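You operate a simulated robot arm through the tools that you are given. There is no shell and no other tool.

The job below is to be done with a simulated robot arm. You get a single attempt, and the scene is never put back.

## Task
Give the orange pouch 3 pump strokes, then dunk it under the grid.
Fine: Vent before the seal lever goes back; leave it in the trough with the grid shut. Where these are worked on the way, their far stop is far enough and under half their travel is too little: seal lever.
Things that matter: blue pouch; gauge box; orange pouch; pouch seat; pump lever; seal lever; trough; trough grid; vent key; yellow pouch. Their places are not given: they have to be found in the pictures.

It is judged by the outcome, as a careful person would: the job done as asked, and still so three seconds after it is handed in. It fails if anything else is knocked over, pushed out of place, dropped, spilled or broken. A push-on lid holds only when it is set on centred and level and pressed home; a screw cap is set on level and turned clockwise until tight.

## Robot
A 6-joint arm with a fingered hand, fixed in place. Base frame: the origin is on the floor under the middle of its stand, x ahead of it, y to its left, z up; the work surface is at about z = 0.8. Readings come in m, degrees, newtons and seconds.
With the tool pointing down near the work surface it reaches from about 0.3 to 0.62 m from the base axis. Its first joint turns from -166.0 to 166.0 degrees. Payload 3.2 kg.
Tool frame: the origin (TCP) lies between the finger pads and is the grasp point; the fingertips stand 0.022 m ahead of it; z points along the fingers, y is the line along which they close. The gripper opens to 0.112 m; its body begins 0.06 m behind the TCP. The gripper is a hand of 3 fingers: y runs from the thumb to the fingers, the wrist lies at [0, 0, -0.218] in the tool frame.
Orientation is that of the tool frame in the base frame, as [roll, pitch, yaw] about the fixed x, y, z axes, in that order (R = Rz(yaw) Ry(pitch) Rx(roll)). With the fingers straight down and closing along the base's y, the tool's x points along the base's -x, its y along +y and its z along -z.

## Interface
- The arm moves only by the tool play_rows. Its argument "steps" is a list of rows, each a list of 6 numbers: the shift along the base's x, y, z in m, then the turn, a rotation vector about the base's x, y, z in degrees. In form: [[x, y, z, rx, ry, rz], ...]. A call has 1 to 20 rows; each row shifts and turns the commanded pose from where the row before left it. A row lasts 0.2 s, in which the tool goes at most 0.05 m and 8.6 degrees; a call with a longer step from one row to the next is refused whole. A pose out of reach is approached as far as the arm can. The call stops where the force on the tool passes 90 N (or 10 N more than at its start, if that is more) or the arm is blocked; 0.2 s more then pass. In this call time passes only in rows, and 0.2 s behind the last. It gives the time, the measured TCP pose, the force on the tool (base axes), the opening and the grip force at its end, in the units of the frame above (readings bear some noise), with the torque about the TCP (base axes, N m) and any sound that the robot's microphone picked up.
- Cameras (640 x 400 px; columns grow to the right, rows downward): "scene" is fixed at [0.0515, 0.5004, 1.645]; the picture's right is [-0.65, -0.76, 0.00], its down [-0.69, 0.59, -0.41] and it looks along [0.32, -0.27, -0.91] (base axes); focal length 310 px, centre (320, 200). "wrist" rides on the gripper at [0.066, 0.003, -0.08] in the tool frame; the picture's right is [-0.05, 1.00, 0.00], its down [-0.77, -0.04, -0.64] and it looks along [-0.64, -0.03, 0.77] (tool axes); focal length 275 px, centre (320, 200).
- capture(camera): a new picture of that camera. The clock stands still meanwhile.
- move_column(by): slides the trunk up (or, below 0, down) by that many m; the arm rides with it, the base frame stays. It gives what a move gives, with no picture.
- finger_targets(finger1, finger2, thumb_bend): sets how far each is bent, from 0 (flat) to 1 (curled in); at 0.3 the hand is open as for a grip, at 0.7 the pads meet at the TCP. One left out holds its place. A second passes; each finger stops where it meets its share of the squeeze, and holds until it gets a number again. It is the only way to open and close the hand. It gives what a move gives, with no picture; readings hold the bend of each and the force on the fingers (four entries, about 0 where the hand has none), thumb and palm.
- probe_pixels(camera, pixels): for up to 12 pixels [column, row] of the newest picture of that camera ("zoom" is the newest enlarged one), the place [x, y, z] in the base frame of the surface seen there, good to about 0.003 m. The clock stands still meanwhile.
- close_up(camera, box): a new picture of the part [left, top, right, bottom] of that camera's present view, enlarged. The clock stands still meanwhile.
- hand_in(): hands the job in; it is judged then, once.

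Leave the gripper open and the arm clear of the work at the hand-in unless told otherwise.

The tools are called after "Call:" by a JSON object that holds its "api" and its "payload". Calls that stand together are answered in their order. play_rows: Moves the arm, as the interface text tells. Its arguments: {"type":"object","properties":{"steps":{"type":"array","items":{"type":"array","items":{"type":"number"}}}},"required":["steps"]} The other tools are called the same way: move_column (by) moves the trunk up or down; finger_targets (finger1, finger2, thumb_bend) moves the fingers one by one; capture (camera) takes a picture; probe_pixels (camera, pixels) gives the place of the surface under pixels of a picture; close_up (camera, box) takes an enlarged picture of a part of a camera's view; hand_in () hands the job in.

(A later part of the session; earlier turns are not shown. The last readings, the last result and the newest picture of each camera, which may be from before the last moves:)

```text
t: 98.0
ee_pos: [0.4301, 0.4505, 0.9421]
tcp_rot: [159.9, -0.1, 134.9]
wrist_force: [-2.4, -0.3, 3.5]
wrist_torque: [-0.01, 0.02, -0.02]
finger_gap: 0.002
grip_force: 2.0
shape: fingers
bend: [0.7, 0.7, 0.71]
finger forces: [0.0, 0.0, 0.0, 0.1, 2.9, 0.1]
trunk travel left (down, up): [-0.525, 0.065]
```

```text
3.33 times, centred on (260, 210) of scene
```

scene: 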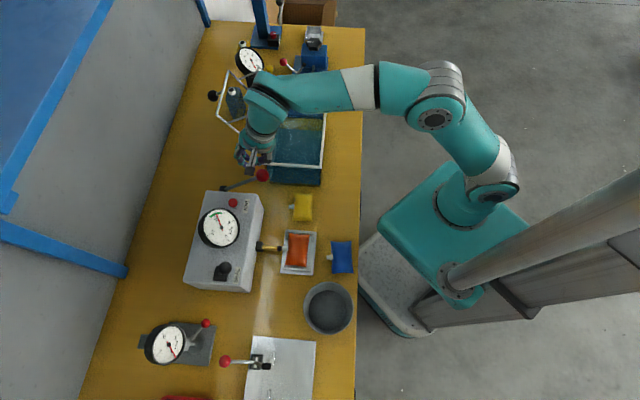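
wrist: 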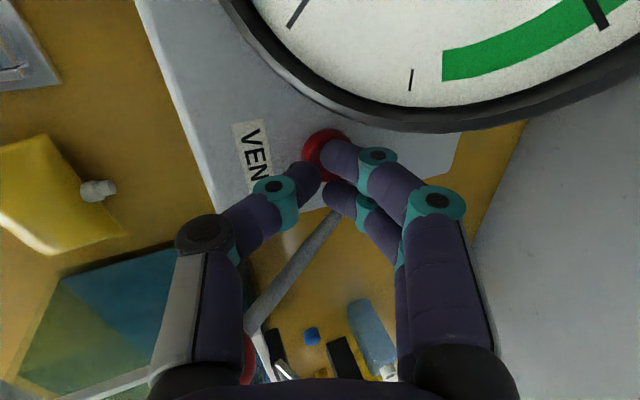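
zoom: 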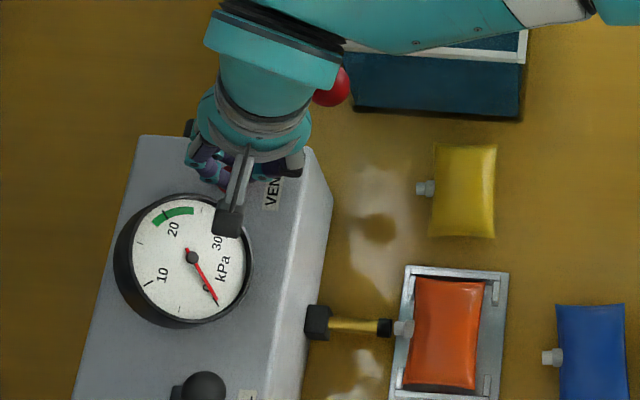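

The gauge is at zero. I'll release the button, rise, back off and move in front of the seal lever with 40° tilt, keeping the fingers closed.

Call:
{"api": "play_rows", "payload": {"steps": [[0, 0, 0.02, 0, 0, 0], [0, 0, 0.02, 0, 0, 0], [-0.0212, -0.0212, 0.03, 0, 0, 0], [-0.0212, -0.0212, 0.03, 0, 0, 0], [-0.0227, 0.0195, 0, 2.37, -2.37, 0], [-0.0227, 0.0195, 0, 2.37, -2.37, 0], [-0.0227, 0.0195, 0, 2.37, -2.37, 0], [-0.0227, 0.0195, 0, 2.37, -2.37, 0], [-0.0227, 0.0195, 0, 2.37, -2.37, 0], [-0.0228, 0.0194, 0, 2.37, -2.37, 0], [0, 0, 0, 0, 0, 0]]}}

Call:
{"api": "capture", "payload": {"camera": "wrist"}}

Call:
{"api": "capture", "payload": {"camera": "scene"}}

Call:
{"api": "close_up", "payload": {"camera": "scene", "box": [180, 180, 340, 300]}}

```text
t: 100.4
ee_pos: [0.2497, 0.5248, 1.0423]
tcp_rot: [139.9, -0.1, 134.9]
wrist_force: [0.6, -0.2, -0.5]
wrist_torque: [0.01, 0.0, 0.04]
finger_gap: 0.0025
grip_force: 0.1
shape: fingers
bend: [0.7, 0.7, 0.7]
finger forces: [0.1, 0.0, 0.0, 0.0, 0.0, 0.0]
trunk travel left (down, up): [-0.525, 0.065]
```

```text
taken
```

wrist: 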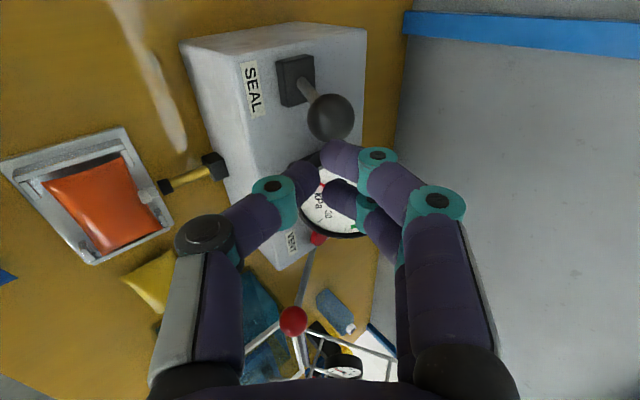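

```text
taken
```

scene: 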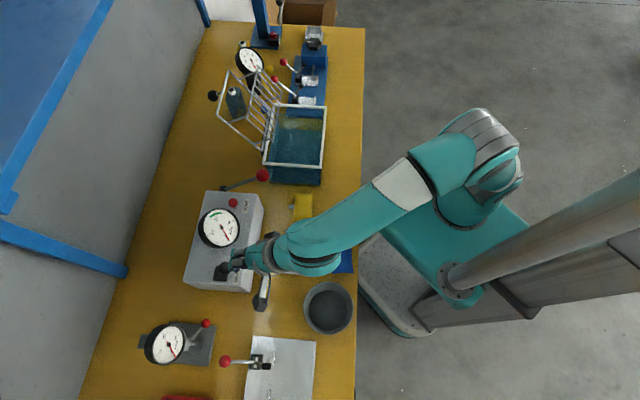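

```text
3.33 times, centred on (260, 240) of scene
```

zoom: 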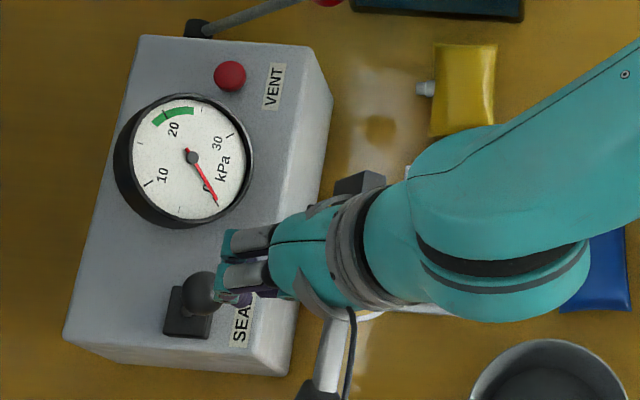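

Ball measured at a≈0.603, z≈0.986, right in front of the vertical finger segments. I'll lower in front of it.

Call:
{"api": "play_rows", "payload": {"steps": [[0, 0, -0.02, 0, 0, 0], [0, 0, -0.02, 0, 0, 0], [0, 0, -0.02, 0, 0, 0], [0, 0, -0.005, 0, 0, 0], [0, 0, 0, 0, 0, 0]]}}

Call:
{"api": "capture", "payload": {"camera": "wrist"}}

```text
t: 101.6
ee_pos: [0.2514, 0.5254, 0.9761]
tcp_rot: [140.0, -0.1, 135.0]
wrist_force: [-0.5, -0.9, 0.4]
wrist_torque: [0.02, -0.02, -0.01]
finger_gap: 0.0024
grip_force: 0.0
shape: fingers
bend: [0.7, 0.7, 0.7]
finger forces: [0.0, 0.0, 0.0, 0.0, 0.0, 0.0]
trunk travel left (down, up): [-0.525, 0.065]
```

```text
taken
```

wrist: 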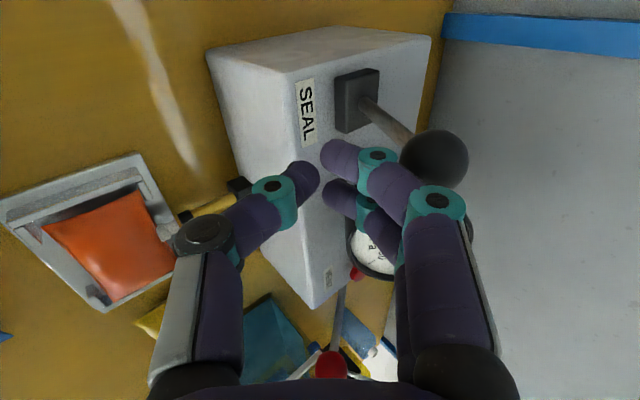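

The ball is just beyond the fingers' backs (434, 158). Now I'll push it away from me.

Call:
{"api": "play_rows", "payload": {"steps": [[0.0042, 0.0042, 0, 0, 0, 0], [0.0042, 0.0042, 0, 0, 0, 0], [0.0042, 0.0042, 0, 0, 0, 0], [0.0042, 0.0042, 0, 0, 0, 0], [0.0042, 0.0042, 0, 0, 0, 0]]}}

Call:
{"api": "capture", "payload": {"camera": "wrist"}}

```text
t: 102.8
ee_pos: [0.2719, 0.5447, 0.9757]
tcp_rot: [139.9, -0.1, 134.9]
wrist_force: [-1.6, 0.2, -0.2]
wrist_torque: [-0.02, -0.02, 0.02]
finger_gap: 0.0009
grip_force: 0.3
shape: fingers
bend: [0.7, 0.7, 0.7]
finger forces: [1.1, 0.0, 0.0, 0.0, 0.0, 0.1]
trunk travel left (down, up): [-0.525, 0.065]
```

```text
taken
```

wrist: 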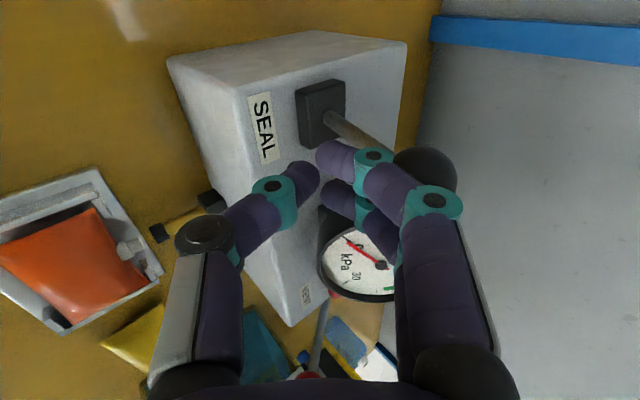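

Contact made and the lever is moving; the coupling is drawing back from the spout. I'll keep pushing.

Call:
{"api": "play_rows", "payload": {"steps": [[0.0042, 0.0042, 0.001, 0, 0, 0], [0.0042, 0.0042, 0.001, 0, 0, 0], [0.0042, 0.0042, 0.0, 0, 0, 0], [0.0042, 0.0042, 0.0, 0, 0, 0], [0.0042, 0.0042, -0.001, 0, 0, 0]]}}

Call:
{"api": "capture", "payload": {"camera": "wrist"}}

```text
t: 104.0
ee_pos: [0.292, 0.5665, 0.9775]
tcp_rot: [140.0, -0.2, 134.9]
wrist_force: [0.6, -0.5, -0.1]
wrist_torque: [-0.03, -0.02, 0.02]
finger_gap: 0.0018
grip_force: 0.0
shape: fingers
bend: [0.7, 0.7, 0.7]
finger forces: [0.0, 0.1, 0.1, 0.0, 0.0, 0.0]
trunk travel left (down, up): [-0.525, 0.065]
```

```text
taken
```

wrist: 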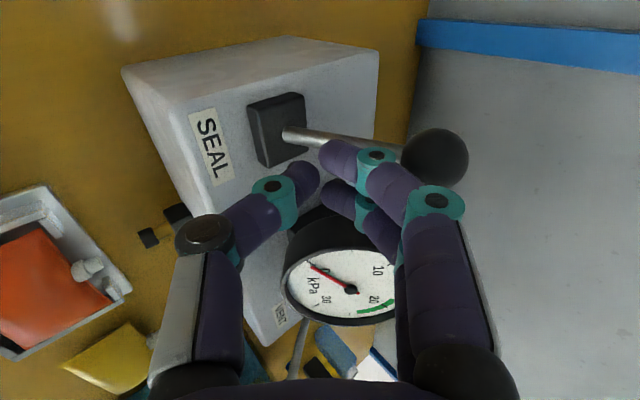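

The lever has swung past centre and is ahead of the fingers; the coupling is retracted. I'll push on until it meets its stop.

Call:
{"api": "play_rows", "payload": {"steps": [[0.0042, 0.0042, 0, 0, 0, 0], [0.0042, 0.0042, 0, 0, 0, 0], [0.0042, 0.0042, -0.001, 0, 0, 0]]}}

Call:
{"api": "capture", "payload": {"camera": "wrist"}}

```text
t: 104.8
ee_pos: [0.3036, 0.5802, 0.9742]
tcp_rot: [140.0, -0.1, 134.9]
wrist_force: [-0.6, -0.9, -1.1]
wrist_torque: [0.0, 0.02, -0.02]
finger_gap: 0.0018
grip_force: 0.2
shape: fingers
bend: [0.7, 0.7, 0.7]
finger forces: [0.5, 0.4, 0.0, 0.0, 0.0, 0.1]
trunk travel left (down, up): [-0.525, 0.065]
```

```text
taken
```

wrist: 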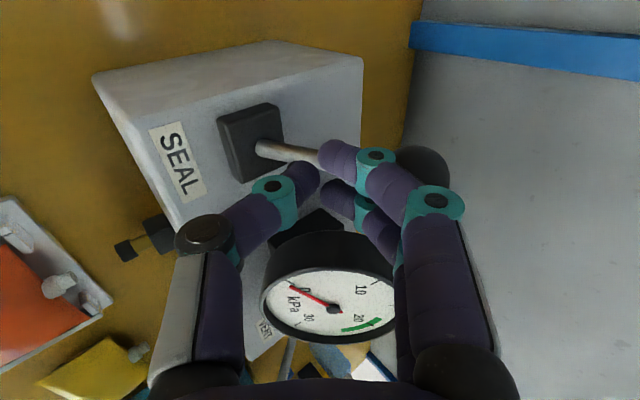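

Both fingers touch the ball again. A bit further, to feel the stop.

Call:
{"api": "play_rows", "payload": {"steps": [[0.0035, 0.0035, -0.001, 0, 0, 0], [0.0035, 0.0035, -0.001, 0, 0, 0]]}}

Call:
{"api": "capture", "payload": {"camera": "wrist"}}

```text
t: 105.4
ee_pos: [0.3084, 0.5844, 0.9747]
tcp_rot: [139.8, -0.2, 134.9]
wrist_force: [-16.9, -17.6, 5.9]
wrist_torque: [0.17, -0.23, -0.04]
finger_gap: 0.0
grip_force: 14.0
shape: fingers
bend: [0.71, 0.71, 0.7]
finger forces: [10.1, 11.6, 0.1, 0.0, 6.1, 0.0]
trunk travel left (down, up): [-0.525, 0.065]
```

```text
taken
```

wrist: 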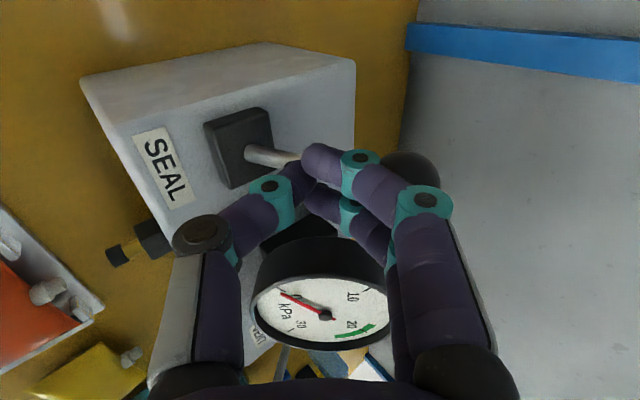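

The lever is firmly back at its open stop (25 N). I'll retreat, bring the tool vertical above the seat, and look.

Call:
{"api": "play_rows", "payload": {"steps": [[-0.0212, -0.0212, 0.005, 0, 0, 0], [-0.0212, -0.0212, 0.005, 0, 0, 0], [-0.0015, -0.0284, 0.006, -5.657, 5.657, 0], [-0.0015, -0.0284, 0.006, -5.657, 5.657, 0], [-0.0015, -0.0284, 0.006, -5.657, 5.657, 0], [-0.0014, -0.0285, 0.006, -5.657, 5.657, 0], [-0.0014, -0.0285, 0.006, -5.657, 5.657, 0], [0, 0, 0, 0, 0, 0]]}}

Call:
{"api": "play_rows", "payload": {"steps": [[0, 0, 0, 0, 0, 7.5], [0, 0, 0, 0, 0, 7.5], [0, 0, 0, 0, 0, 7.5], [0, 0, 0, 0, 0, 7.5], [0, 0, 0, 0, 0, 7.5], [0, 0, 0, 0, 0, 7.5], [0, 0, 0, 0, 0, 7.5], [0, 0, 0, 0, 0, 7.5], [0, 0, 0, 0, 0, 7.5], [0, 0, 0, 0, 0, 7.5], [0, 0, 0, 0, 0, 7.5], [0, 0, 0, 0, 0, 7.5], [0, 0, 0, 0, 0, 0]]}}

Call:
{"api": "finger_targets", "payload": {"finger1": 0.3, "finger2": 0.3, "thumb_bend": 0.3}}

Call:
{"api": "capture", "payload": {"camera": "wrist"}}

Call:
{"api": "capture", "payload": {"camera": "scene"}}

```text
t: 107.2
ee_pos: [0.2626, 0.4009, 1.0126]
tcp_rot: [-180.0, -0.1, 134.8]
wrist_force: [0.1, -0.2, 0.0]
wrist_torque: [0.01, 0.01, -0.02]
finger_gap: 0.0023
grip_force: 0.0
shape: fingers
bend: [0.7, 0.7, 0.7]
finger forces: [0.1, 0.0, 0.1, 0.1, 0.0, 0.1]
trunk travel left (down, up): [-0.525, 0.065]
```

```text
t: 110.0
ee_pos: [0.2625, 0.4012, 1.0125]
tcp_rot: [-179.9, 0.0, -135.0]
wrist_force: [-0.9, -0.3, 0.6]
wrist_torque: [0.01, 0.01, 0.06]
finger_gap: 0.0023
grip_force: 0.0
shape: fingers
bend: [0.7, 0.7, 0.7]
finger forces: [0.0, 0.1, 0.0, 0.0, 0.1, 0.0]
trunk travel left (down, up): [-0.525, 0.065]
```

```text
t: 111.0
ee_pos: [0.2621, 0.4023, 1.0135]
tcp_rot: [-180.0, 0.1, -135.1]
wrist_force: [0.8, 0.8, 0.5]
wrist_torque: [-0.04, -0.02, 0.01]
finger_gap: 0.111
grip_force: 0.1
shape: fingers
bend: [0.3, 0.3, 0.3]
finger forces: [0.0, 0.1, 0.1, 0.0, 0.0, 0.1]
trunk travel left (down, up): [-0.525, 0.065]
```

```text
taken
```

wrist: 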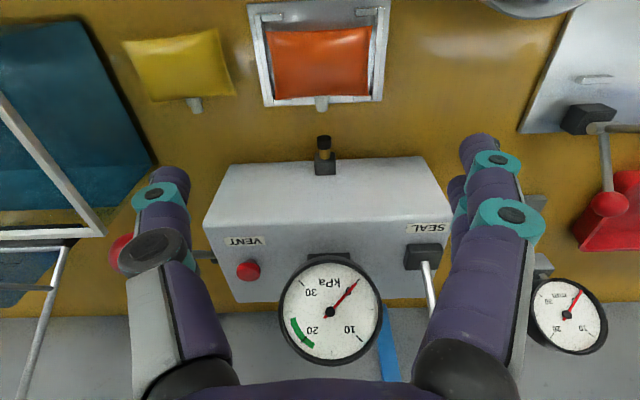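

```text
taken
```

scene: 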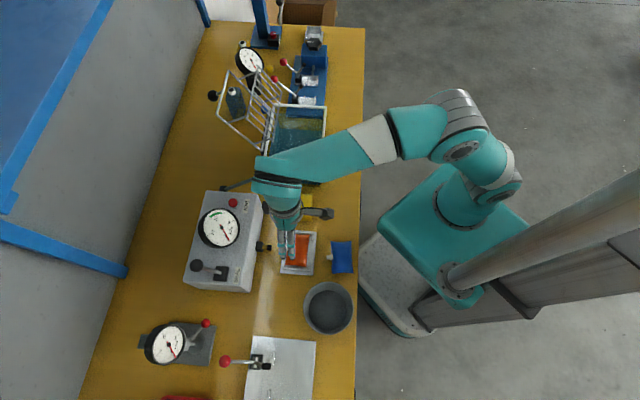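

The coupling is retracted and the pouch is free in the seat. I'll go down and grip it as before.

Call:
{"api": "play_rows", "payload": {"steps": [[0, 0, -0.04, 0, 0, 0], [0, 0, -0.04, 0, 0, 0], [0, 0, -0.04, 0, 0, 0], [0, 0, -0.03, 0, 0, 0], [0, 0, -0.008, 0, 0, 0], [0, 0, -0.0066, 0, 0, 0], [0, 0, 0, 0, 0, 0]]}}

Call:
{"api": "finger_targets", "payload": {"finger1": 0.52, "finger2": 0.52, "thumb_bend": 0.52}}

Call:
{"api": "capture", "payload": {"camera": "wrist"}}

```text
t: 112.6
ee_pos: [0.2635, 0.4019, 0.8497]
tcp_rot: [-180.0, -0.1, -135.2]
wrist_force: [-0.8, 0.5, -1.1]
wrist_torque: [-0.03, 0.01, -0.01]
finger_gap: 0.1112
grip_force: 0.1
shape: fingers
bend: [0.3, 0.3, 0.3]
finger forces: [0.0, 0.0, 0.1, 0.0, 0.1, 0.1]
trunk travel left (down, up): [-0.525, 0.065]
```

```text
t: 113.6
ee_pos: [0.2636, 0.4018, 0.8488]
tcp_rot: [-179.9, 0.0, -135.1]
wrist_force: [0.5, 0.8, -0.2]
wrist_torque: [0.03, 0.0, 0.01]
finger_gap: 0.0856
grip_force: 16.0
shape: fingers
bend: [0.4, 0.4, 0.45]
finger forces: [8.1, 8.1, 0.1, 0.0, 16.0, 0.0]
trunk travel left (down, up): [-0.525, 0.065]
```

```text
taken
```

wrist: 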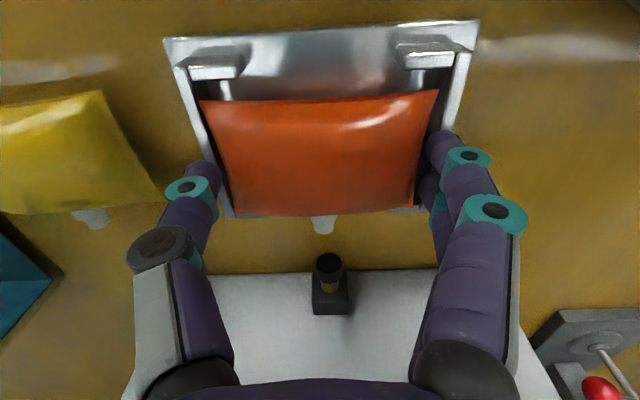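

Firm grip at 16 N. I'll lift straight up and check it holds.

Call:
{"api": "play_rows", "payload": {"steps": [[0, 0, 0.006, 0, 0, 0], [0, 0, 0.01, 0, 0, 0], [0, 0, 0.03, 0, 0, 0], [0, 0, 0.04, 0, 0, 0], [0, 0, 0.04, 0, 0, 0], [0, 0, 0.02, 0, 0, 0], [0, 0, 0, 0, 0, 0]]}}

Call:
{"api": "capture", "payload": {"camera": "wrist"}}

Call:
{"api": "close_up", "payload": {"camera": "scene", "box": [190, 40, 350, 200]}}

Call:
{"api": "probe_pixels", "payload": {"camera": "zoom", "pixels": [[175, 125], [215, 60], [187, 172], [300, 262], [262, 182], [290, 50], [328, 238], [346, 118], [275, 230], [312, 215], [335, 160], [280, 150]]}}

```text
t: 115.2
ee_pos: [0.2653, 0.4005, 0.9948]
tcp_rot: [180.0, 0.1, -135.2]
wrist_force: [-0.1, -0.5, -0.5]
wrist_torque: [0.02, 0.02, 0.02]
finger_gap: 0.0855
grip_force: 15.9
shape: fingers
bend: [0.4, 0.4, 0.45]
finger forces: [8.0, 8.1, 0.0, 0.0, 16.3, 0.1]
trunk travel left (down, up): [-0.525, 0.065]
```

```text
taken
```

wrist: 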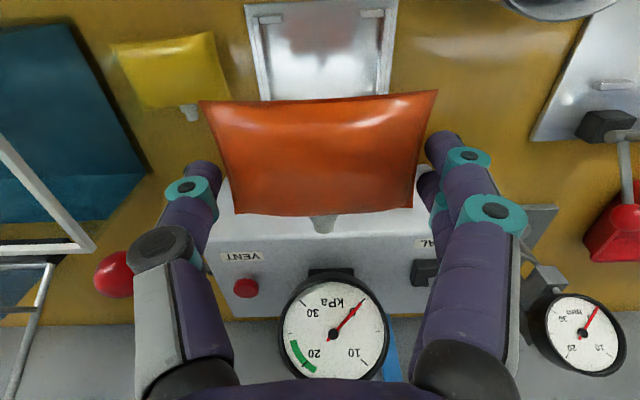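

```text
2.50 times, centred on (270, 120) of scene
```

zoom: 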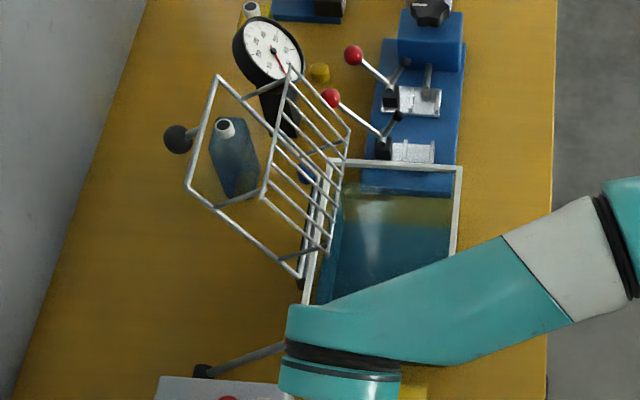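

```text
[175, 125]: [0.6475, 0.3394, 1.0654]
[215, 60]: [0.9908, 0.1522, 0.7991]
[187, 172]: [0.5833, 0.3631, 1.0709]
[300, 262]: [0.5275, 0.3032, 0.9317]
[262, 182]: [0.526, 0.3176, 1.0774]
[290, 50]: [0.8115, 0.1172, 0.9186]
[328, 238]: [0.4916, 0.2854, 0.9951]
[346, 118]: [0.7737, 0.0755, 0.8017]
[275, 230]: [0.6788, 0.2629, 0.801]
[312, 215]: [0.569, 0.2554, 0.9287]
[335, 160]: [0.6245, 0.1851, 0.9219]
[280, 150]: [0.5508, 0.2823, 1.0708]
```

The pouch is held steadily. From the probes, the open grid's bar frame overhangs to a≈0.549 at z≈0.995, so I'll place the pouch slightly toward the front of the trough (a≈0.49, b≈−0.206). I'll carry it across in front of the pump knob first.

Call:
{"api": "play_rows", "payload": {"steps": [[0, 0, 0.01, 0, 0, 0], [0.027, -0.027, 0, 0, 0, 0], [0.027, -0.027, 0, 0, 0, 0], [0.027, -0.027, 0, 0, 0, 0], [0.027, -0.027, 0, 0, 0, 0], [0.027, -0.027, 0, 0, 0, 0], [0.027, -0.027, 0, 0, 0, 0], [0.027, -0.027, 0, 0, 0, 0], [0.027, -0.027, 0, 0, 0, 0], [0.0066, 0.0066, 0, 0, 0, 0], [0.0066, 0.0066, 0, 0, 0, 0], [0, 0, 0, 0, 0, 0]]}}

Call:
{"api": "capture", "payload": {"camera": "wrist"}}

Call:
{"api": "capture", "payload": {"camera": "scene"}}

```text
t: 117.8
ee_pos: [0.4914, 0.1992, 1.0045]
tcp_rot: [180.0, -0.1, -135.1]
wrist_force: [-0.1, -0.1, -0.6]
wrist_torque: [-0.01, 0.0, 0.02]
finger_gap: 0.0857
grip_force: 16.3
shape: fingers
bend: [0.4, 0.4, 0.45]
finger forces: [8.1, 8.1, 0.0, 0.0, 16.4, 0.1]
trunk travel left (down, up): [-0.525, 0.065]
```

```text
taken
```

wrist: 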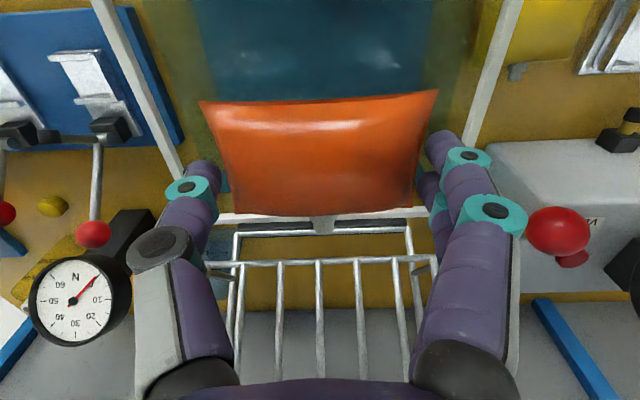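

```text
taken
```

scene: 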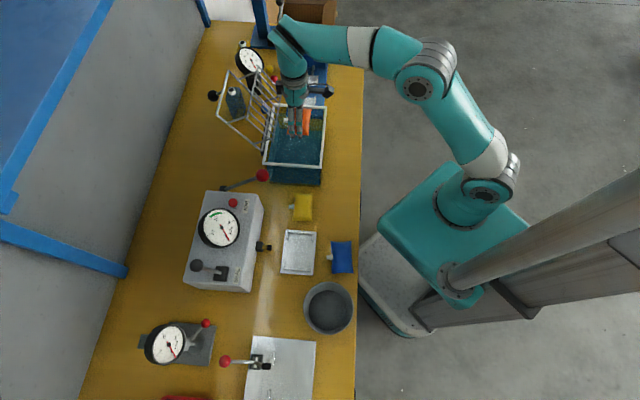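

The pouch is centred over the trough between the side rims. I'll lower it in stages, first to TCP z≈0.90.

Call:
{"api": "play_rows", "payload": {"steps": [[0, 0, -0.03, 0, 0, 0], [0, 0, -0.03, 0, 0, 0], [0, 0, -0.025, 0, 0, 0], [0, 0, -0.02, 0, 0, 0], [0, 0, 0, 0, 0, 0]]}}

Call:
{"api": "capture", "payload": {"camera": "wrist"}}

Call:
{"api": "close_up", "payload": {"camera": "scene", "box": [200, 50, 360, 210]}}

```text
t: 119.0
ee_pos: [0.491, 0.199, 0.9013]
tcp_rot: [180.0, 0.0, -135.1]
wrist_force: [0.0, 0.6, 0.7]
wrist_torque: [0.02, 0.01, 0.02]
finger_gap: 0.0854
grip_force: 15.8
shape: fingers
bend: [0.4, 0.4, 0.45]
finger forces: [8.1, 8.2, 0.1, 0.1, 16.5, 0.1]
trunk travel left (down, up): [-0.525, 0.065]
```

```text
taken
```

wrist: 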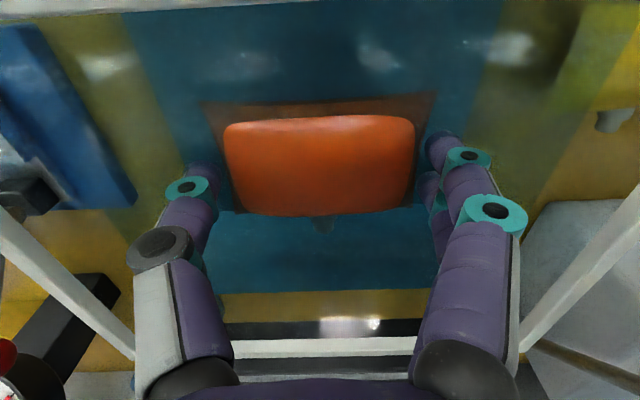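

```text
2.50 times, centred on (280, 130) of scene
```

zoom: 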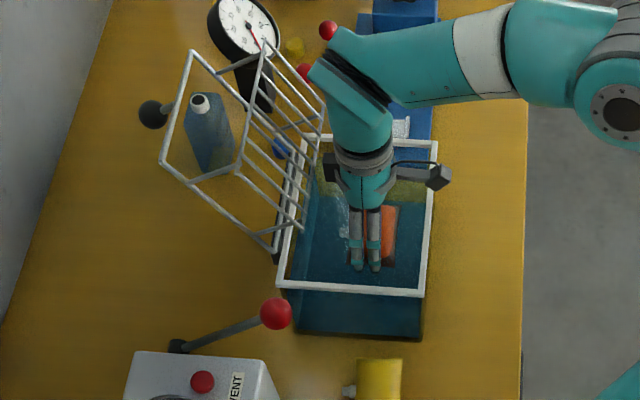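

The pouch is entering the water (surface at about z≈0.88). I'll lower a little more, keeping my camera above the front rim, and release gently.

Call:
{"api": "play_rows", "payload": {"steps": [[0, 0, -0.01, 0, 0, 0], [0, 0, -0.01, 0, 0, 0], [0, 0, -0.004, 0, 0, 0], [0, 0, 0, 0, 0, 0]]}}

Call:
{"api": "finger_targets", "payload": {"finger1": 0.37, "finger2": 0.37, "thumb_bend": 0.37}}

Call:
{"api": "capture", "payload": {"camera": "wrist"}}

```text
t: 120.0
ee_pos: [0.492, 0.1991, 0.8767]
tcp_rot: [180.0, 0.0, -135.2]
wrist_force: [-0.9, -0.4, 1.7]
wrist_torque: [-0.01, 0.01, 0.02]
finger_gap: 0.0858
grip_force: 16.7
shape: fingers
bend: [0.4, 0.4, 0.45]
finger forces: [8.0, 8.2, 0.0, 0.1, 16.6, 0.0]
trunk travel left (down, up): [-0.525, 0.065]
```

```text
t: 121.0
ee_pos: [0.4912, 0.1994, 0.8765]
tcp_rot: [180.0, -0.1, -135.2]
wrist_force: [0.1, -0.3, 1.5]
wrist_torque: [0.0, 0.01, 0.0]
finger_gap: 0.0933
grip_force: 0.6
shape: fingers
bend: [0.37, 0.37, 0.37]
finger forces: [0.4, 0.1, 0.0, 0.0, 0.7, 0.0]
trunk travel left (down, up): [-0.525, 0.065]
```

```text
taken
```

wrist: 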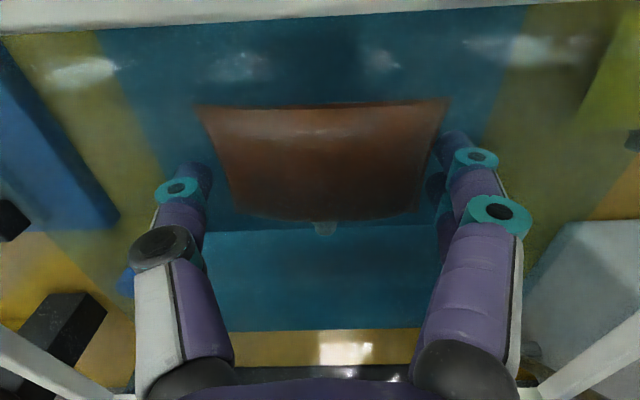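

The pouch is submerged and buoyant (pushing up ~1.5 N). I'll open fully and let it float.

Call:
{"api": "finger_targets", "payload": {"finger1": 0.3, "finger2": 0.3, "thumb_bend": 0.3}}

Call:
{"api": "capture", "payload": {"camera": "wrist"}}

```text
t: 122.0
ee_pos: [0.4905, 0.2007, 0.878]
tcp_rot: [180.0, 0.0, -135.2]
wrist_force: [0.0, 0.0, 0.1]
wrist_torque: [0.02, -0.01, 0.01]
finger_gap: 0.1114
grip_force: 0.6
shape: fingers
bend: [0.3, 0.3, 0.3]
finger forces: [0.1, 0.1, 0.1, 0.1, 0.3, 0.1]
trunk travel left (down, up): [-0.525, 0.065]
```

```text
taken
```

wrist: 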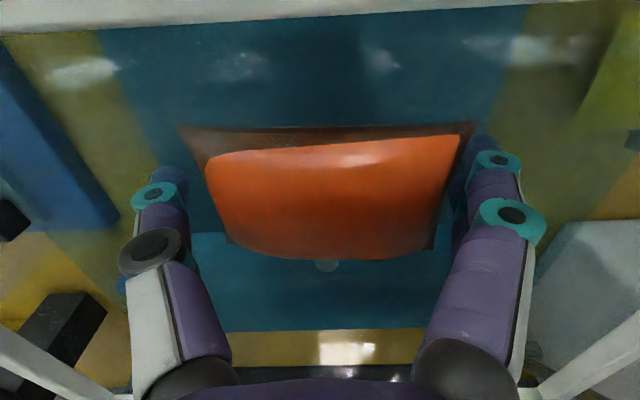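

The pouch floats freely at the surface. I'll rise slowly and clear of the trough.

Call:
{"api": "play_rows", "payload": {"steps": [[0, 0, 0.008, 0, 0, 0], [0, 0, 0.01, 0, 0, 0], [0, 0, 0.015, 0, 0, 0], [0, 0, 0.02, 0, 0, 0], [0, 0, 0.03, 0, 0, 0], [0, 0, 0.03, 0, 0, 0], [-0.007, -0.007, 0.02, 0, 0, 0], [0, 0, 0, 0, 0, 0]]}}

Call:
{"api": "capture", "payload": {"camera": "wrist"}}

Call:
{"api": "close_up", "payload": {"camera": "scene", "box": [200, 50, 360, 210]}}

```text
t: 123.8
ee_pos: [0.4838, 0.1937, 1.0097]
tcp_rot: [-179.9, 0.1, -135.1]
wrist_force: [0.8, 0.1, -0.2]
wrist_torque: [0.01, 0.03, -0.02]
finger_gap: 0.1116
grip_force: 0.1
shape: fingers
bend: [0.3, 0.3, 0.3]
finger forces: [0.0, 0.0, 0.0, 0.0, 0.1, 0.1]
trunk travel left (down, up): [-0.525, 0.065]
```

```text
taken
```

wrist: 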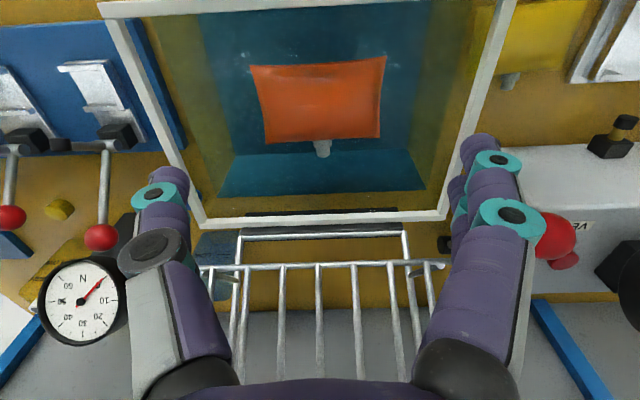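

```text
2.50 times, centred on (280, 130) of scene
```

zoom: 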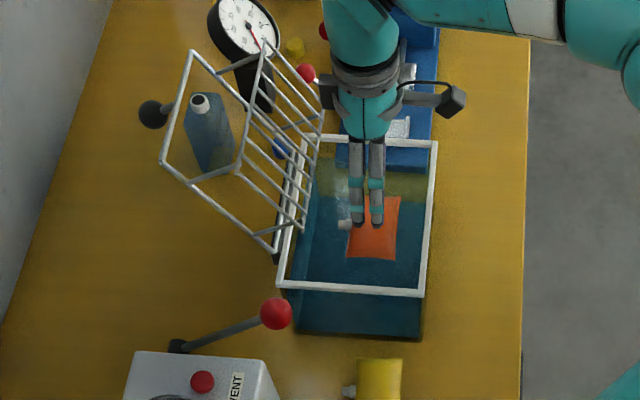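

The pouch floats in the middle of the trough. Now for the grid: I'll zoom in and probe its rods precisely before touching it.

Call:
{"api": "close_up", "payload": {"camera": "scene", "box": [200, 50, 300, 130]}}

```text
5.00 times, centred on (250, 90) of scene
```

zoom: 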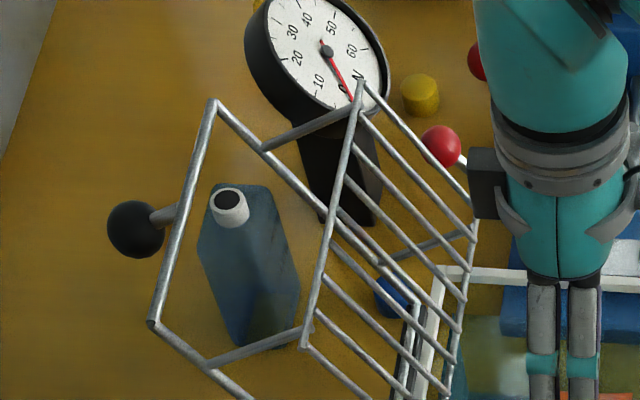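

I can see the structure clearly: free edge with stem and black knob on the left, bar frame with an upper rod from (360, 88) to (303, 345). I'll probe these.

Call:
{"api": "probe_pixels", "payload": {"camera": "zoom", "pixels": [[351, 128], [337, 190], [323, 255], [311, 312], [207, 125], [190, 185], [172, 250], [158, 302], [137, 228], [473, 240], [461, 310], [166, 214]]}}

Call:
{"api": "probe_pixels", "payload": {"camera": "zoom", "pixels": [[360, 92], [305, 340], [265, 148], [212, 363], [230, 205], [250, 260], [420, 288], [432, 300], [320, 130], [344, 160], [329, 222], [317, 282]]}}

```text
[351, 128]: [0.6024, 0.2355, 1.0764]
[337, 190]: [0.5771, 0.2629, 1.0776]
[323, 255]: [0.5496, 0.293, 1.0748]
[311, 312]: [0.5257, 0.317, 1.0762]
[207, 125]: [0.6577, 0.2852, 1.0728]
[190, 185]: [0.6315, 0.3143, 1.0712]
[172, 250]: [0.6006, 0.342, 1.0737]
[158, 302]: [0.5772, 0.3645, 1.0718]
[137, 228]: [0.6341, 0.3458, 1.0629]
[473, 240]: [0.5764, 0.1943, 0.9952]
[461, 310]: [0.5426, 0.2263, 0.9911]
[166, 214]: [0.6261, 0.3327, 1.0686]
```

```text
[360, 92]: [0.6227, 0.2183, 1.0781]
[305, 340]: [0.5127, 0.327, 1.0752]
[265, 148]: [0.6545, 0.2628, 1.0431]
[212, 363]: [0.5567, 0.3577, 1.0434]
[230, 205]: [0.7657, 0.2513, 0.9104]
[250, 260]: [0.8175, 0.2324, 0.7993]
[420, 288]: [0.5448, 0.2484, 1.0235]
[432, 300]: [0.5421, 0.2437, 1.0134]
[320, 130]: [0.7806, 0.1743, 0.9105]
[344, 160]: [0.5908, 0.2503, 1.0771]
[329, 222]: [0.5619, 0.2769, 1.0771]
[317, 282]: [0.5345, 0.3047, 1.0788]
```

Geometry is clear: upper bar rod at a≈0.5945, z≈1.077 (b from −0.29 to −0.13); free edge rod at a≈0.667, z≈1.072; hinge near a≈0.58, z≈0.925. Plan: hook two fingers behind the upper rod from above and draw the grid toward me over its hinge. First I'll back off, rise and turn the hand −90°.

Call:
{"api": "play_rows", "payload": {"steps": [[-0.0284, -0.0284, 0.02, 0, 0, 0], [-0.0284, -0.0284, 0.02, 0, 0, 0], [0, 0, 0, 0, 0, -7.5], [0, 0, 0, 0, 0, -7.5], [0, 0, 0, 0, 0, -7.5], [0, 0, 0, 0, 0, -7.5], [0, 0, 0, 0, 0, -7.5], [0, 0, 0, 0, 0, -7.5], [0, 0, 0, 0, 0, -7.5], [0, 0, 0, 0, 0, -7.5], [0, 0, 0, 0, 0, -7.5], [0, 0, 0, 0, 0, -7.5], [0, 0, 0, 0, 0, -7.5], [0, 0, 0, 0, 0, -7.5], [0, 0, 0, 0, 0, 0]]}}

Call:
{"api": "finger_targets", "payload": {"finger1": 0.3, "finger2": 0.3, "thumb_bend": 0.1}}

Call:
{"api": "play_rows", "payload": {"steps": [[0, 0, 0.01, 5.657, -5.657, 0], [0, 0, 0.02, 5.657, -5.657, 0], [0, 0, 0.02, 5.657, -5.657, 0], [0, 0, 0.02, 5.657, -5.657, 0], [0, 0, 0.015, 5.657, -5.657, 0], [0, 0, 0, 0, 0, 0]]}}

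Call:
{"api": "capture", "payload": {"camera": "scene"}}

Call:
{"api": "capture", "payload": {"camera": "wrist"}}

```text
t: 127.0
ee_pos: [0.4291, 0.1357, 1.0482]
tcp_rot: [180.0, 0.1, 134.7]
wrist_force: [-0.2, 0.1, 0.0]
wrist_torque: [0.02, -0.02, -0.02]
finger_gap: 0.1117
grip_force: 0.0
shape: fingers
bend: [0.3, 0.3, 0.3]
finger forces: [0.0, 0.0, 0.0, 0.1, 0.0, 0.0]
trunk travel left (down, up): [-0.525, 0.065]
```

```text
t: 128.0
ee_pos: [0.4288, 0.1357, 1.0486]
tcp_rot: [179.9, 0.0, 134.8]
wrist_force: [-0.6, -0.4, -0.5]
wrist_torque: [-0.02, -0.01, 0.01]
finger_gap: 0.1249
grip_force: 0.0
shape: fingers
bend: [0.3, 0.3, 0.1]
finger forces: [0.0, 0.1, 0.0, 0.0, 0.0, 0.1]
trunk travel left (down, up): [-0.525, 0.065]
```

```text
t: 129.4
ee_pos: [0.428, 0.1361, 1.1348]
tcp_rot: [139.8, -0.1, 134.8]
wrist_force: [-0.1, 0.3, -1.3]
wrist_torque: [-0.01, 0.0, -0.01]
finger_gap: 0.1247
grip_force: 0.1
shape: fingers
bend: [0.3, 0.3, 0.1]
finger forces: [0.0, 0.0, 0.0, 0.0, 0.1, 0.0]
trunk travel left (down, up): [-0.525, 0.065]
```

```text
taken
```

scene: 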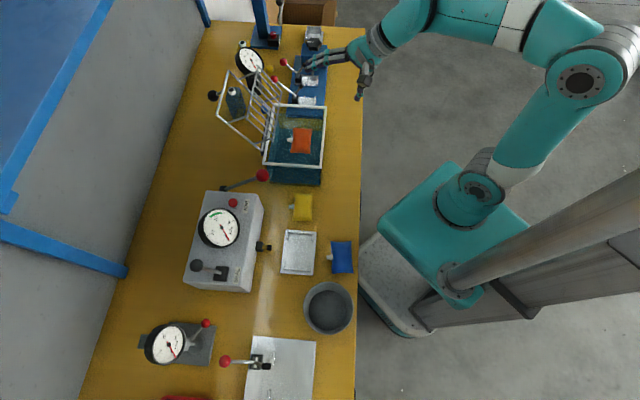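

```text
taken
```

wrist: 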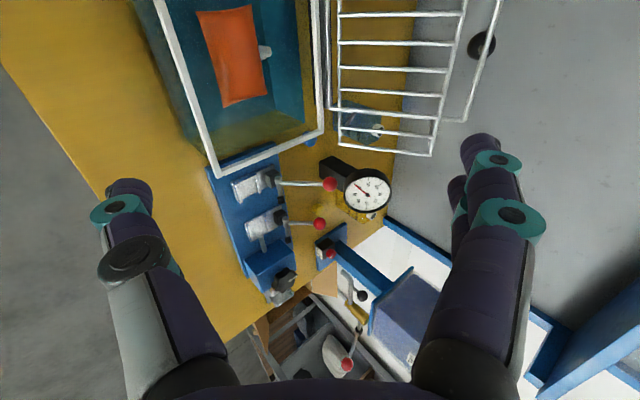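

Clear view: the pouch floats under the trough opening and the grid is open. I'll move forward above the upper rod.

Call:
{"api": "play_rows", "payload": {"steps": [[0.027, 0.027, 0, 0, 0, 0], [0.027, 0.027, 0, 0, 0, 0], [0.027, 0.027, 0, 0, 0, 0], [0.027, 0.027, 0, 0, 0, 0], [0.0278, 0.0278, 0, 0, 0, 0], [0, 0, 0, 0, 0, 0]]}}

Call:
{"api": "capture", "payload": {"camera": "wrist"}}

Call:
{"api": "close_up", "payload": {"camera": "scene", "box": [190, 20, 350, 140]}}

```text
t: 130.8
ee_pos: [0.5627, 0.2731, 1.1339]
tcp_rot: [139.9, -0.1, 134.9]
wrist_force: [0.1, 0.3, 0.7]
wrist_torque: [-0.04, -0.03, 0.0]
finger_gap: 0.1248
grip_force: 0.0
shape: fingers
bend: [0.3, 0.3, 0.1]
finger forces: [0.1, 0.0, 0.0, 0.1, 0.1, 0.0]
trunk travel left (down, up): [-0.525, 0.065]
```

```text
taken
```

wrist: 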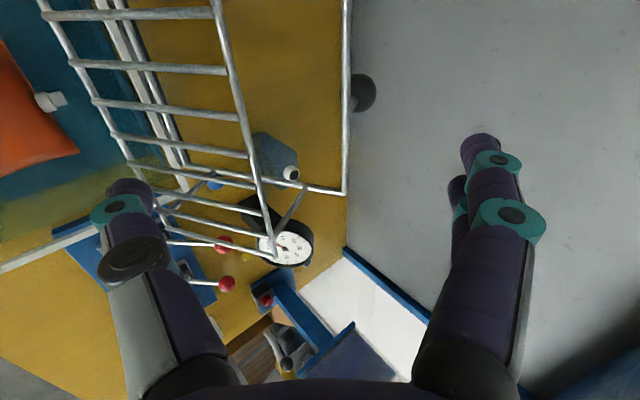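

```text
3.33 times, centred on (270, 80) of scene
```

zoom: 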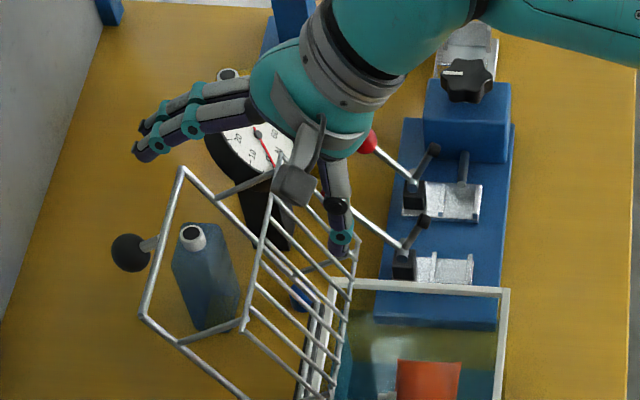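

The fingers are above and behind the upper rod (which runs from (215, 0) to (275, 260)), and the thumb is in front. I'll lower 43 mm and then curl only the two fingers behind the rod.

Call:
{"api": "play_rows", "payload": {"steps": [[0, 0, -0.012, 0, 0, 0], [0, 0, -0.012, 0, 0, 0], [0, 0, -0.01, 0, 0, 0], [0, 0, -0.009, 0, 0, 0], [0, 0, 0, 0, 0, 0]]}}

Call:
{"api": "capture", "payload": {"camera": "wrist"}}

Call:
{"api": "close_up", "payload": {"camera": "scene", "box": [190, 20, 350, 140]}}

```text
t: 132.0
ee_pos: [0.5631, 0.2729, 1.0897]
tcp_rot: [139.9, -0.1, 134.9]
wrist_force: [-0.1, 0.1, -0.7]
wrist_torque: [-0.03, 0.02, 0.01]
finger_gap: 0.1246
grip_force: 0.0
shape: fingers
bend: [0.3, 0.3, 0.1]
finger forces: [0.0, 0.1, 0.0, 0.0, 0.0, 0.0]
trunk travel left (down, up): [-0.525, 0.065]
```

```text
taken
```

wrist: 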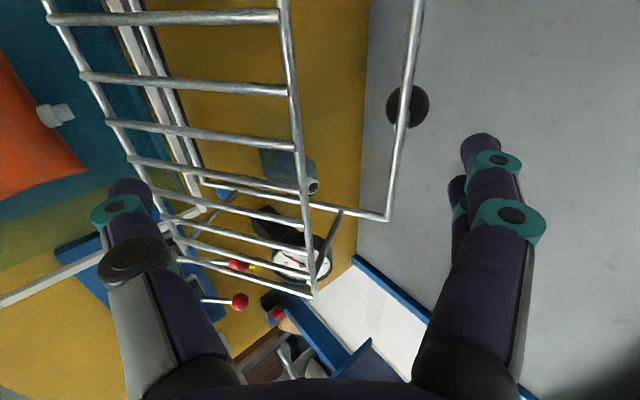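

```text
3.33 times, centred on (270, 80) of scene
```

zoom: 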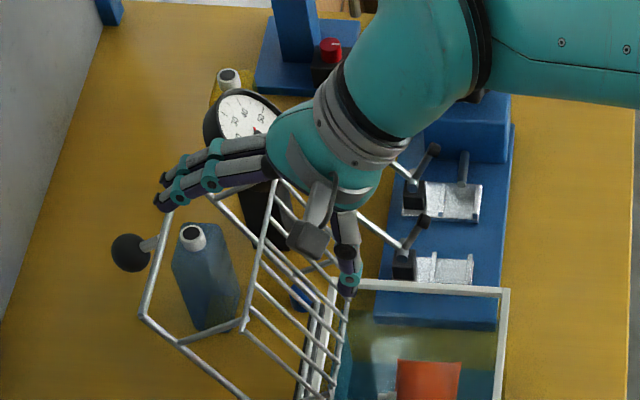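

No contact so far. I'll curl the two fingers down behind the upper rod, leaving the thumb open.

Call:
{"api": "finger_targets", "payload": {"finger1": 0.65, "finger2": 0.65}}

Call:
{"api": "capture", "payload": {"camera": "wrist"}}

Call:
{"api": "close_up", "payload": {"camera": "scene", "box": [190, 20, 350, 140]}}

```text
t: 133.0
ee_pos: [0.563, 0.2731, 1.0897]
tcp_rot: [139.9, -0.1, 134.9]
wrist_force: [-0.3, 0.0, 0.7]
wrist_torque: [-0.01, 0.03, 0.0]
finger_gap: 0.0766
grip_force: 0.1
shape: fingers
bend: [0.65, 0.65, 0.1]
finger forces: [0.0, 0.1, 0.1, 0.0, 0.1, 0.0]
trunk travel left (down, up): [-0.525, 0.065]
```

```text
taken
```

wrist: 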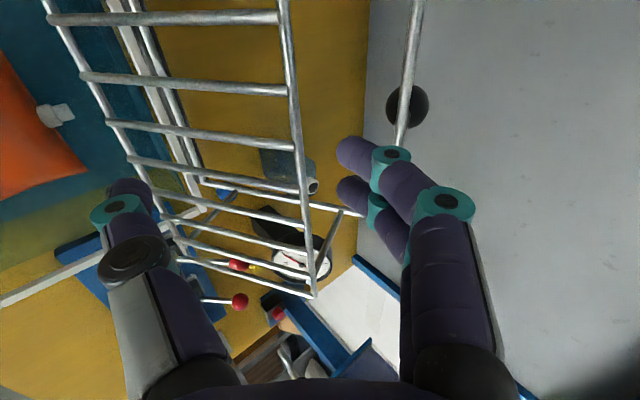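

```text
3.33 times, centred on (270, 80) of scene
```

zoom: 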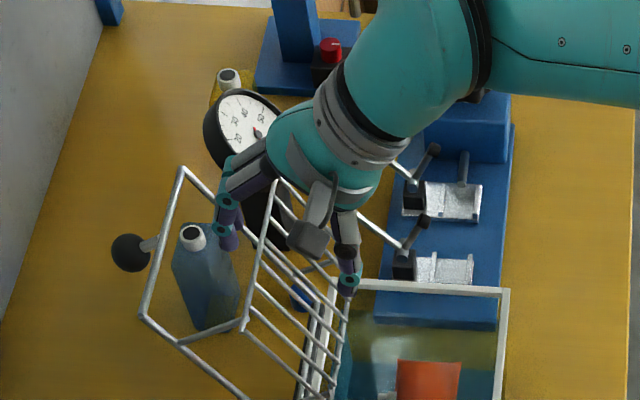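

The fingers are now behind the upper rod. I'll pull gently toward me until contact.

Call:
{"api": "play_rows", "payload": {"steps": [[-0.0042, -0.0042, 0, 0, 0, 0], [-0.0042, -0.0042, 0, 0, 0, 0], [-0.0042, -0.0042, 0, 0, 0, 0], [-0.0042, -0.0042, 0, 0, 0, 0]]}}

Call:
{"api": "capture", "payload": {"camera": "wrist"}}

```text
t: 134.0
ee_pos: [0.5466, 0.2558, 1.0916]
tcp_rot: [140.0, -0.3, 134.9]
wrist_force: [-0.1, 0.4, 0.5]
wrist_torque: [-0.03, 0.02, 0.04]
finger_gap: 0.0762
grip_force: 0.0
shape: fingers
bend: [0.65, 0.65, 0.1]
finger forces: [0.0, 0.0, 0.1, 0.0, 0.0, 0.1]
trunk travel left (down, up): [-0.525, 0.065]
```

```text
taken
```

wrist: 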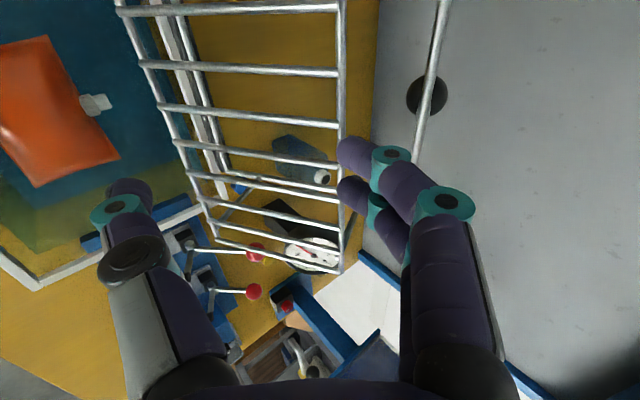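

The fingertips only just reach the rod's height, so I'll move back 8 mm, lower another 22 mm and curl a bit more before pulling.

Call:
{"api": "play_rows", "payload": {"steps": [[0.0057, 0.0057, 0, 0, 0, 0], [0.0014, 0.0014, -0.011, 0, 0, 0], [0, 0, -0.011, 0, 0, 0], [0, 0, 0, 0, 0, 0]]}}

Call:
{"api": "finger_targets", "payload": {"finger1": 0.7, "finger2": 0.7}}

Call:
{"api": "capture", "payload": {"camera": "wrist"}}

```text
t: 135.0
ee_pos: [0.5533, 0.2625, 1.0697]
tcp_rot: [139.9, -0.2, 135.0]
wrist_force: [0.6, 0.6, 0.6]
wrist_torque: [0.05, -0.02, -0.06]
finger_gap: 0.0766
grip_force: 0.6
shape: fingers
bend: [0.64, 0.64, 0.1]
finger forces: [0.3, 0.3, 0.1, 0.0, 0.0, 0.0]
trunk travel left (down, up): [-0.525, 0.065]
```

```text
t: 136.0
ee_pos: [0.5543, 0.2639, 1.0686]
tcp_rot: [139.8, -0.1, 134.8]
wrist_force: [1.8, 0.9, 0.0]
wrist_torque: [0.01, -0.01, 0.01]
finger_gap: 0.0708
grip_force: 1.0
shape: fingers
bend: [0.69, 0.69, 0.1]
finger forces: [0.7, 0.8, 0.1, 0.1, 0.1, 0.0]
trunk travel left (down, up): [-0.525, 0.065]
```

```text
taken
```

wrist: 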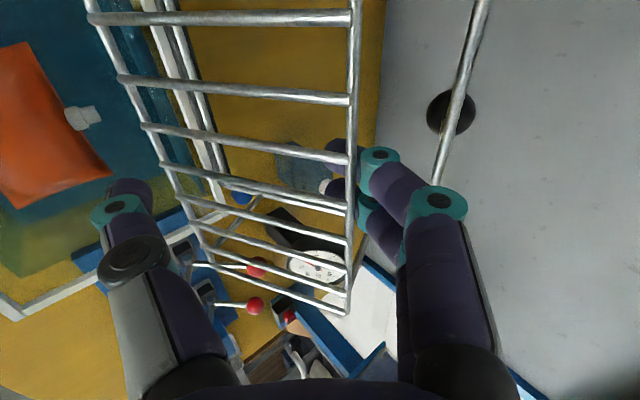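

The fingers are well hooked behind the rod now (0.7 N each). I'll draw the grid toward me along its arc.

Call:
{"api": "play_rows", "payload": {"steps": [[-0.005, -0.005, 0.0003, 0, 0, 0], [-0.005, -0.005, 0.0002, 0, 0, 0], [-0.005, -0.005, 0, 0, 0, 0], [-0.005, -0.005, -0.0003, 0, 0, 0]]}}

Call:
{"api": "capture", "payload": {"camera": "wrist"}}

Call:
{"api": "close_up", "payload": {"camera": "scene", "box": [190, 20, 350, 140]}}

```text
t: 137.0
ee_pos: [0.5326, 0.2423, 1.0687]
tcp_rot: [139.8, -0.1, 134.9]
wrist_force: [0.8, 0.9, -1.7]
wrist_torque: [0.0, -0.01, -0.02]
finger_gap: 0.0701
grip_force: 0.8
shape: fingers
bend: [0.69, 0.69, 0.1]
finger forces: [0.5, 0.5, 0.0, 0.0, 0.0, 0.0]
trunk travel left (down, up): [-0.525, 0.065]
```

```text
taken
```

wrist: 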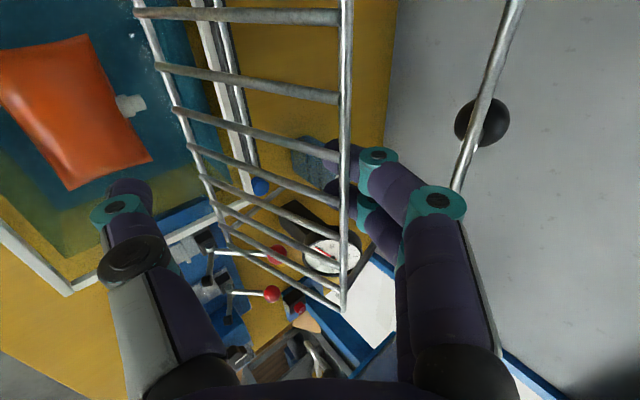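

```text
3.33 times, centred on (270, 80) of scene
```

zoom: 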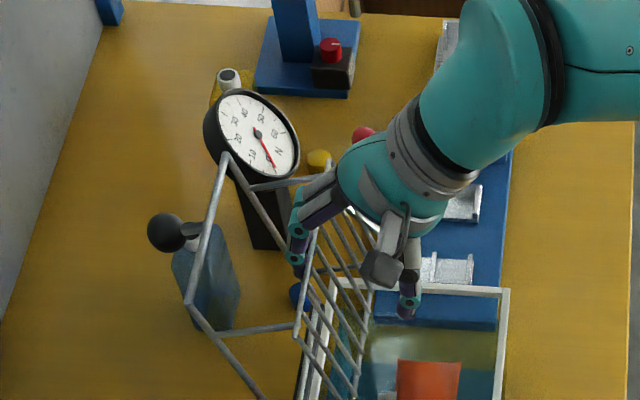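

The grid is swinging over easily with under 2 N. I'll continue a little, then bring the thumb in front of the rod so the grid can't run away once past vertical.

Call:
{"api": "play_rows", "payload": {"steps": [[-0.0046, -0.0046, -0.0008, 0, 0, 0], [-0.0046, -0.0046, -0.001, 0, 0, 0], [-0.0046, -0.0046, -0.0012, 0, 0, 0], [-0.0046, -0.0046, -0.0016, 0, 0, 0]]}}

Call:
{"api": "finger_targets", "payload": {"thumb_bend": 0.4}}

Call:
{"api": "capture", "payload": {"camera": "wrist"}}

Call:
{"api": "close_up", "payload": {"camera": "scene", "box": [190, 20, 350, 140]}}

```text
t: 138.0
ee_pos: [0.5157, 0.2225, 1.066]
tcp_rot: [139.9, -0.1, 134.9]
wrist_force: [-1.8, -1.7, 0.6]
wrist_torque: [0.0, -0.01, 0.03]
finger_gap: 0.0676
grip_force: 0.9
shape: fingers
bend: [0.7, 0.7, 0.1]
finger forces: [1.1, 1.1, 0.0, 0.0, 0.0, 0.1]
trunk travel left (down, up): [-0.525, 0.065]
```

```text
t: 139.0
ee_pos: [0.5141, 0.2239, 1.0648]
tcp_rot: [139.9, -0.1, 134.9]
wrist_force: [-3.4, -4.6, 2.1]
wrist_torque: [-0.23, 0.22, -0.05]
finger_gap: 0.0486
grip_force: 2.3
shape: fingers
bend: [0.7, 0.7, 0.38]
finger forces: [0.1, 0.0, 0.0, 0.0, 5.0, 0.0]
trunk travel left (down, up): [-0.525, 0.065]
```

```text
taken
```

wrist: 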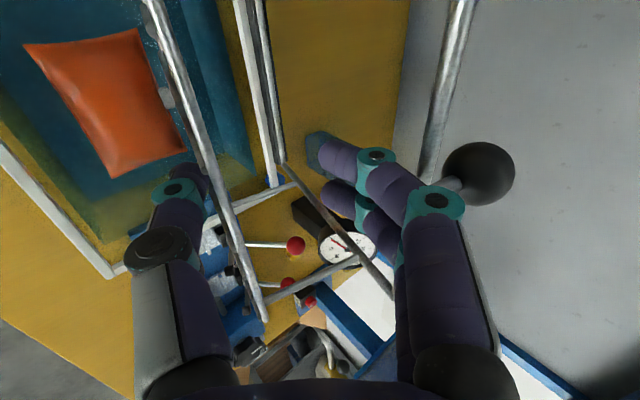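

```text
3.33 times, centred on (270, 80) of scene
```

zoom: 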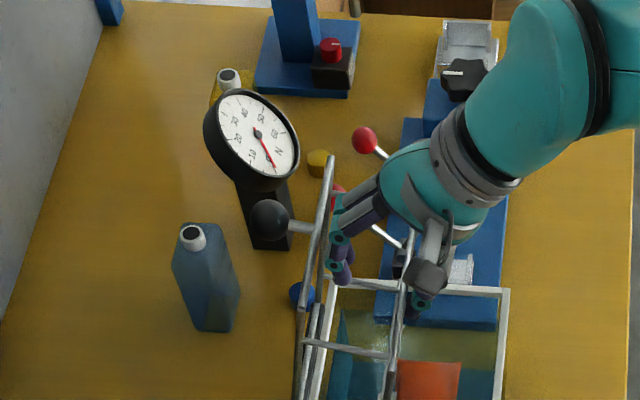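

The grid went past vertical and now leans on my thumb (5 N), so it is caught. I'll probe the rods to know its current angle.

Call:
{"api": "probe_pixels", "payload": {"camera": "zoom", "pixels": [[327, 185], [316, 235], [305, 290], [270, 218], [408, 255], [400, 300], [393, 350], [330, 343], [345, 200]]}}

Call:
{"api": "probe_pixels", "payload": {"camera": "wrist", "pixels": [[205, 150], [180, 60], [250, 270], [450, 60], [432, 140], [480, 175], [160, 20], [340, 230]]}}

```text
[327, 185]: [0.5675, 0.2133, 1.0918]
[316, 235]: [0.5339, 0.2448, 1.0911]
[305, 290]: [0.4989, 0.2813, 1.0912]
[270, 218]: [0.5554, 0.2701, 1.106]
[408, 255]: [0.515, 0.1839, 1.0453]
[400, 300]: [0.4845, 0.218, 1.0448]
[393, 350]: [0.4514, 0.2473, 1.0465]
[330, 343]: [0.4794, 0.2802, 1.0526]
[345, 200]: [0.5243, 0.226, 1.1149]
```

```text
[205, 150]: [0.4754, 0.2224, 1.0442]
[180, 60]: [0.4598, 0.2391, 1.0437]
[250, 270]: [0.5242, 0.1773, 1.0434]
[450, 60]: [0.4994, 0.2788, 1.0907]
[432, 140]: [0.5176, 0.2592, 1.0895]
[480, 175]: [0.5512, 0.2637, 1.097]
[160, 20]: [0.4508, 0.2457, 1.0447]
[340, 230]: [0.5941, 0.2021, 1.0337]
```

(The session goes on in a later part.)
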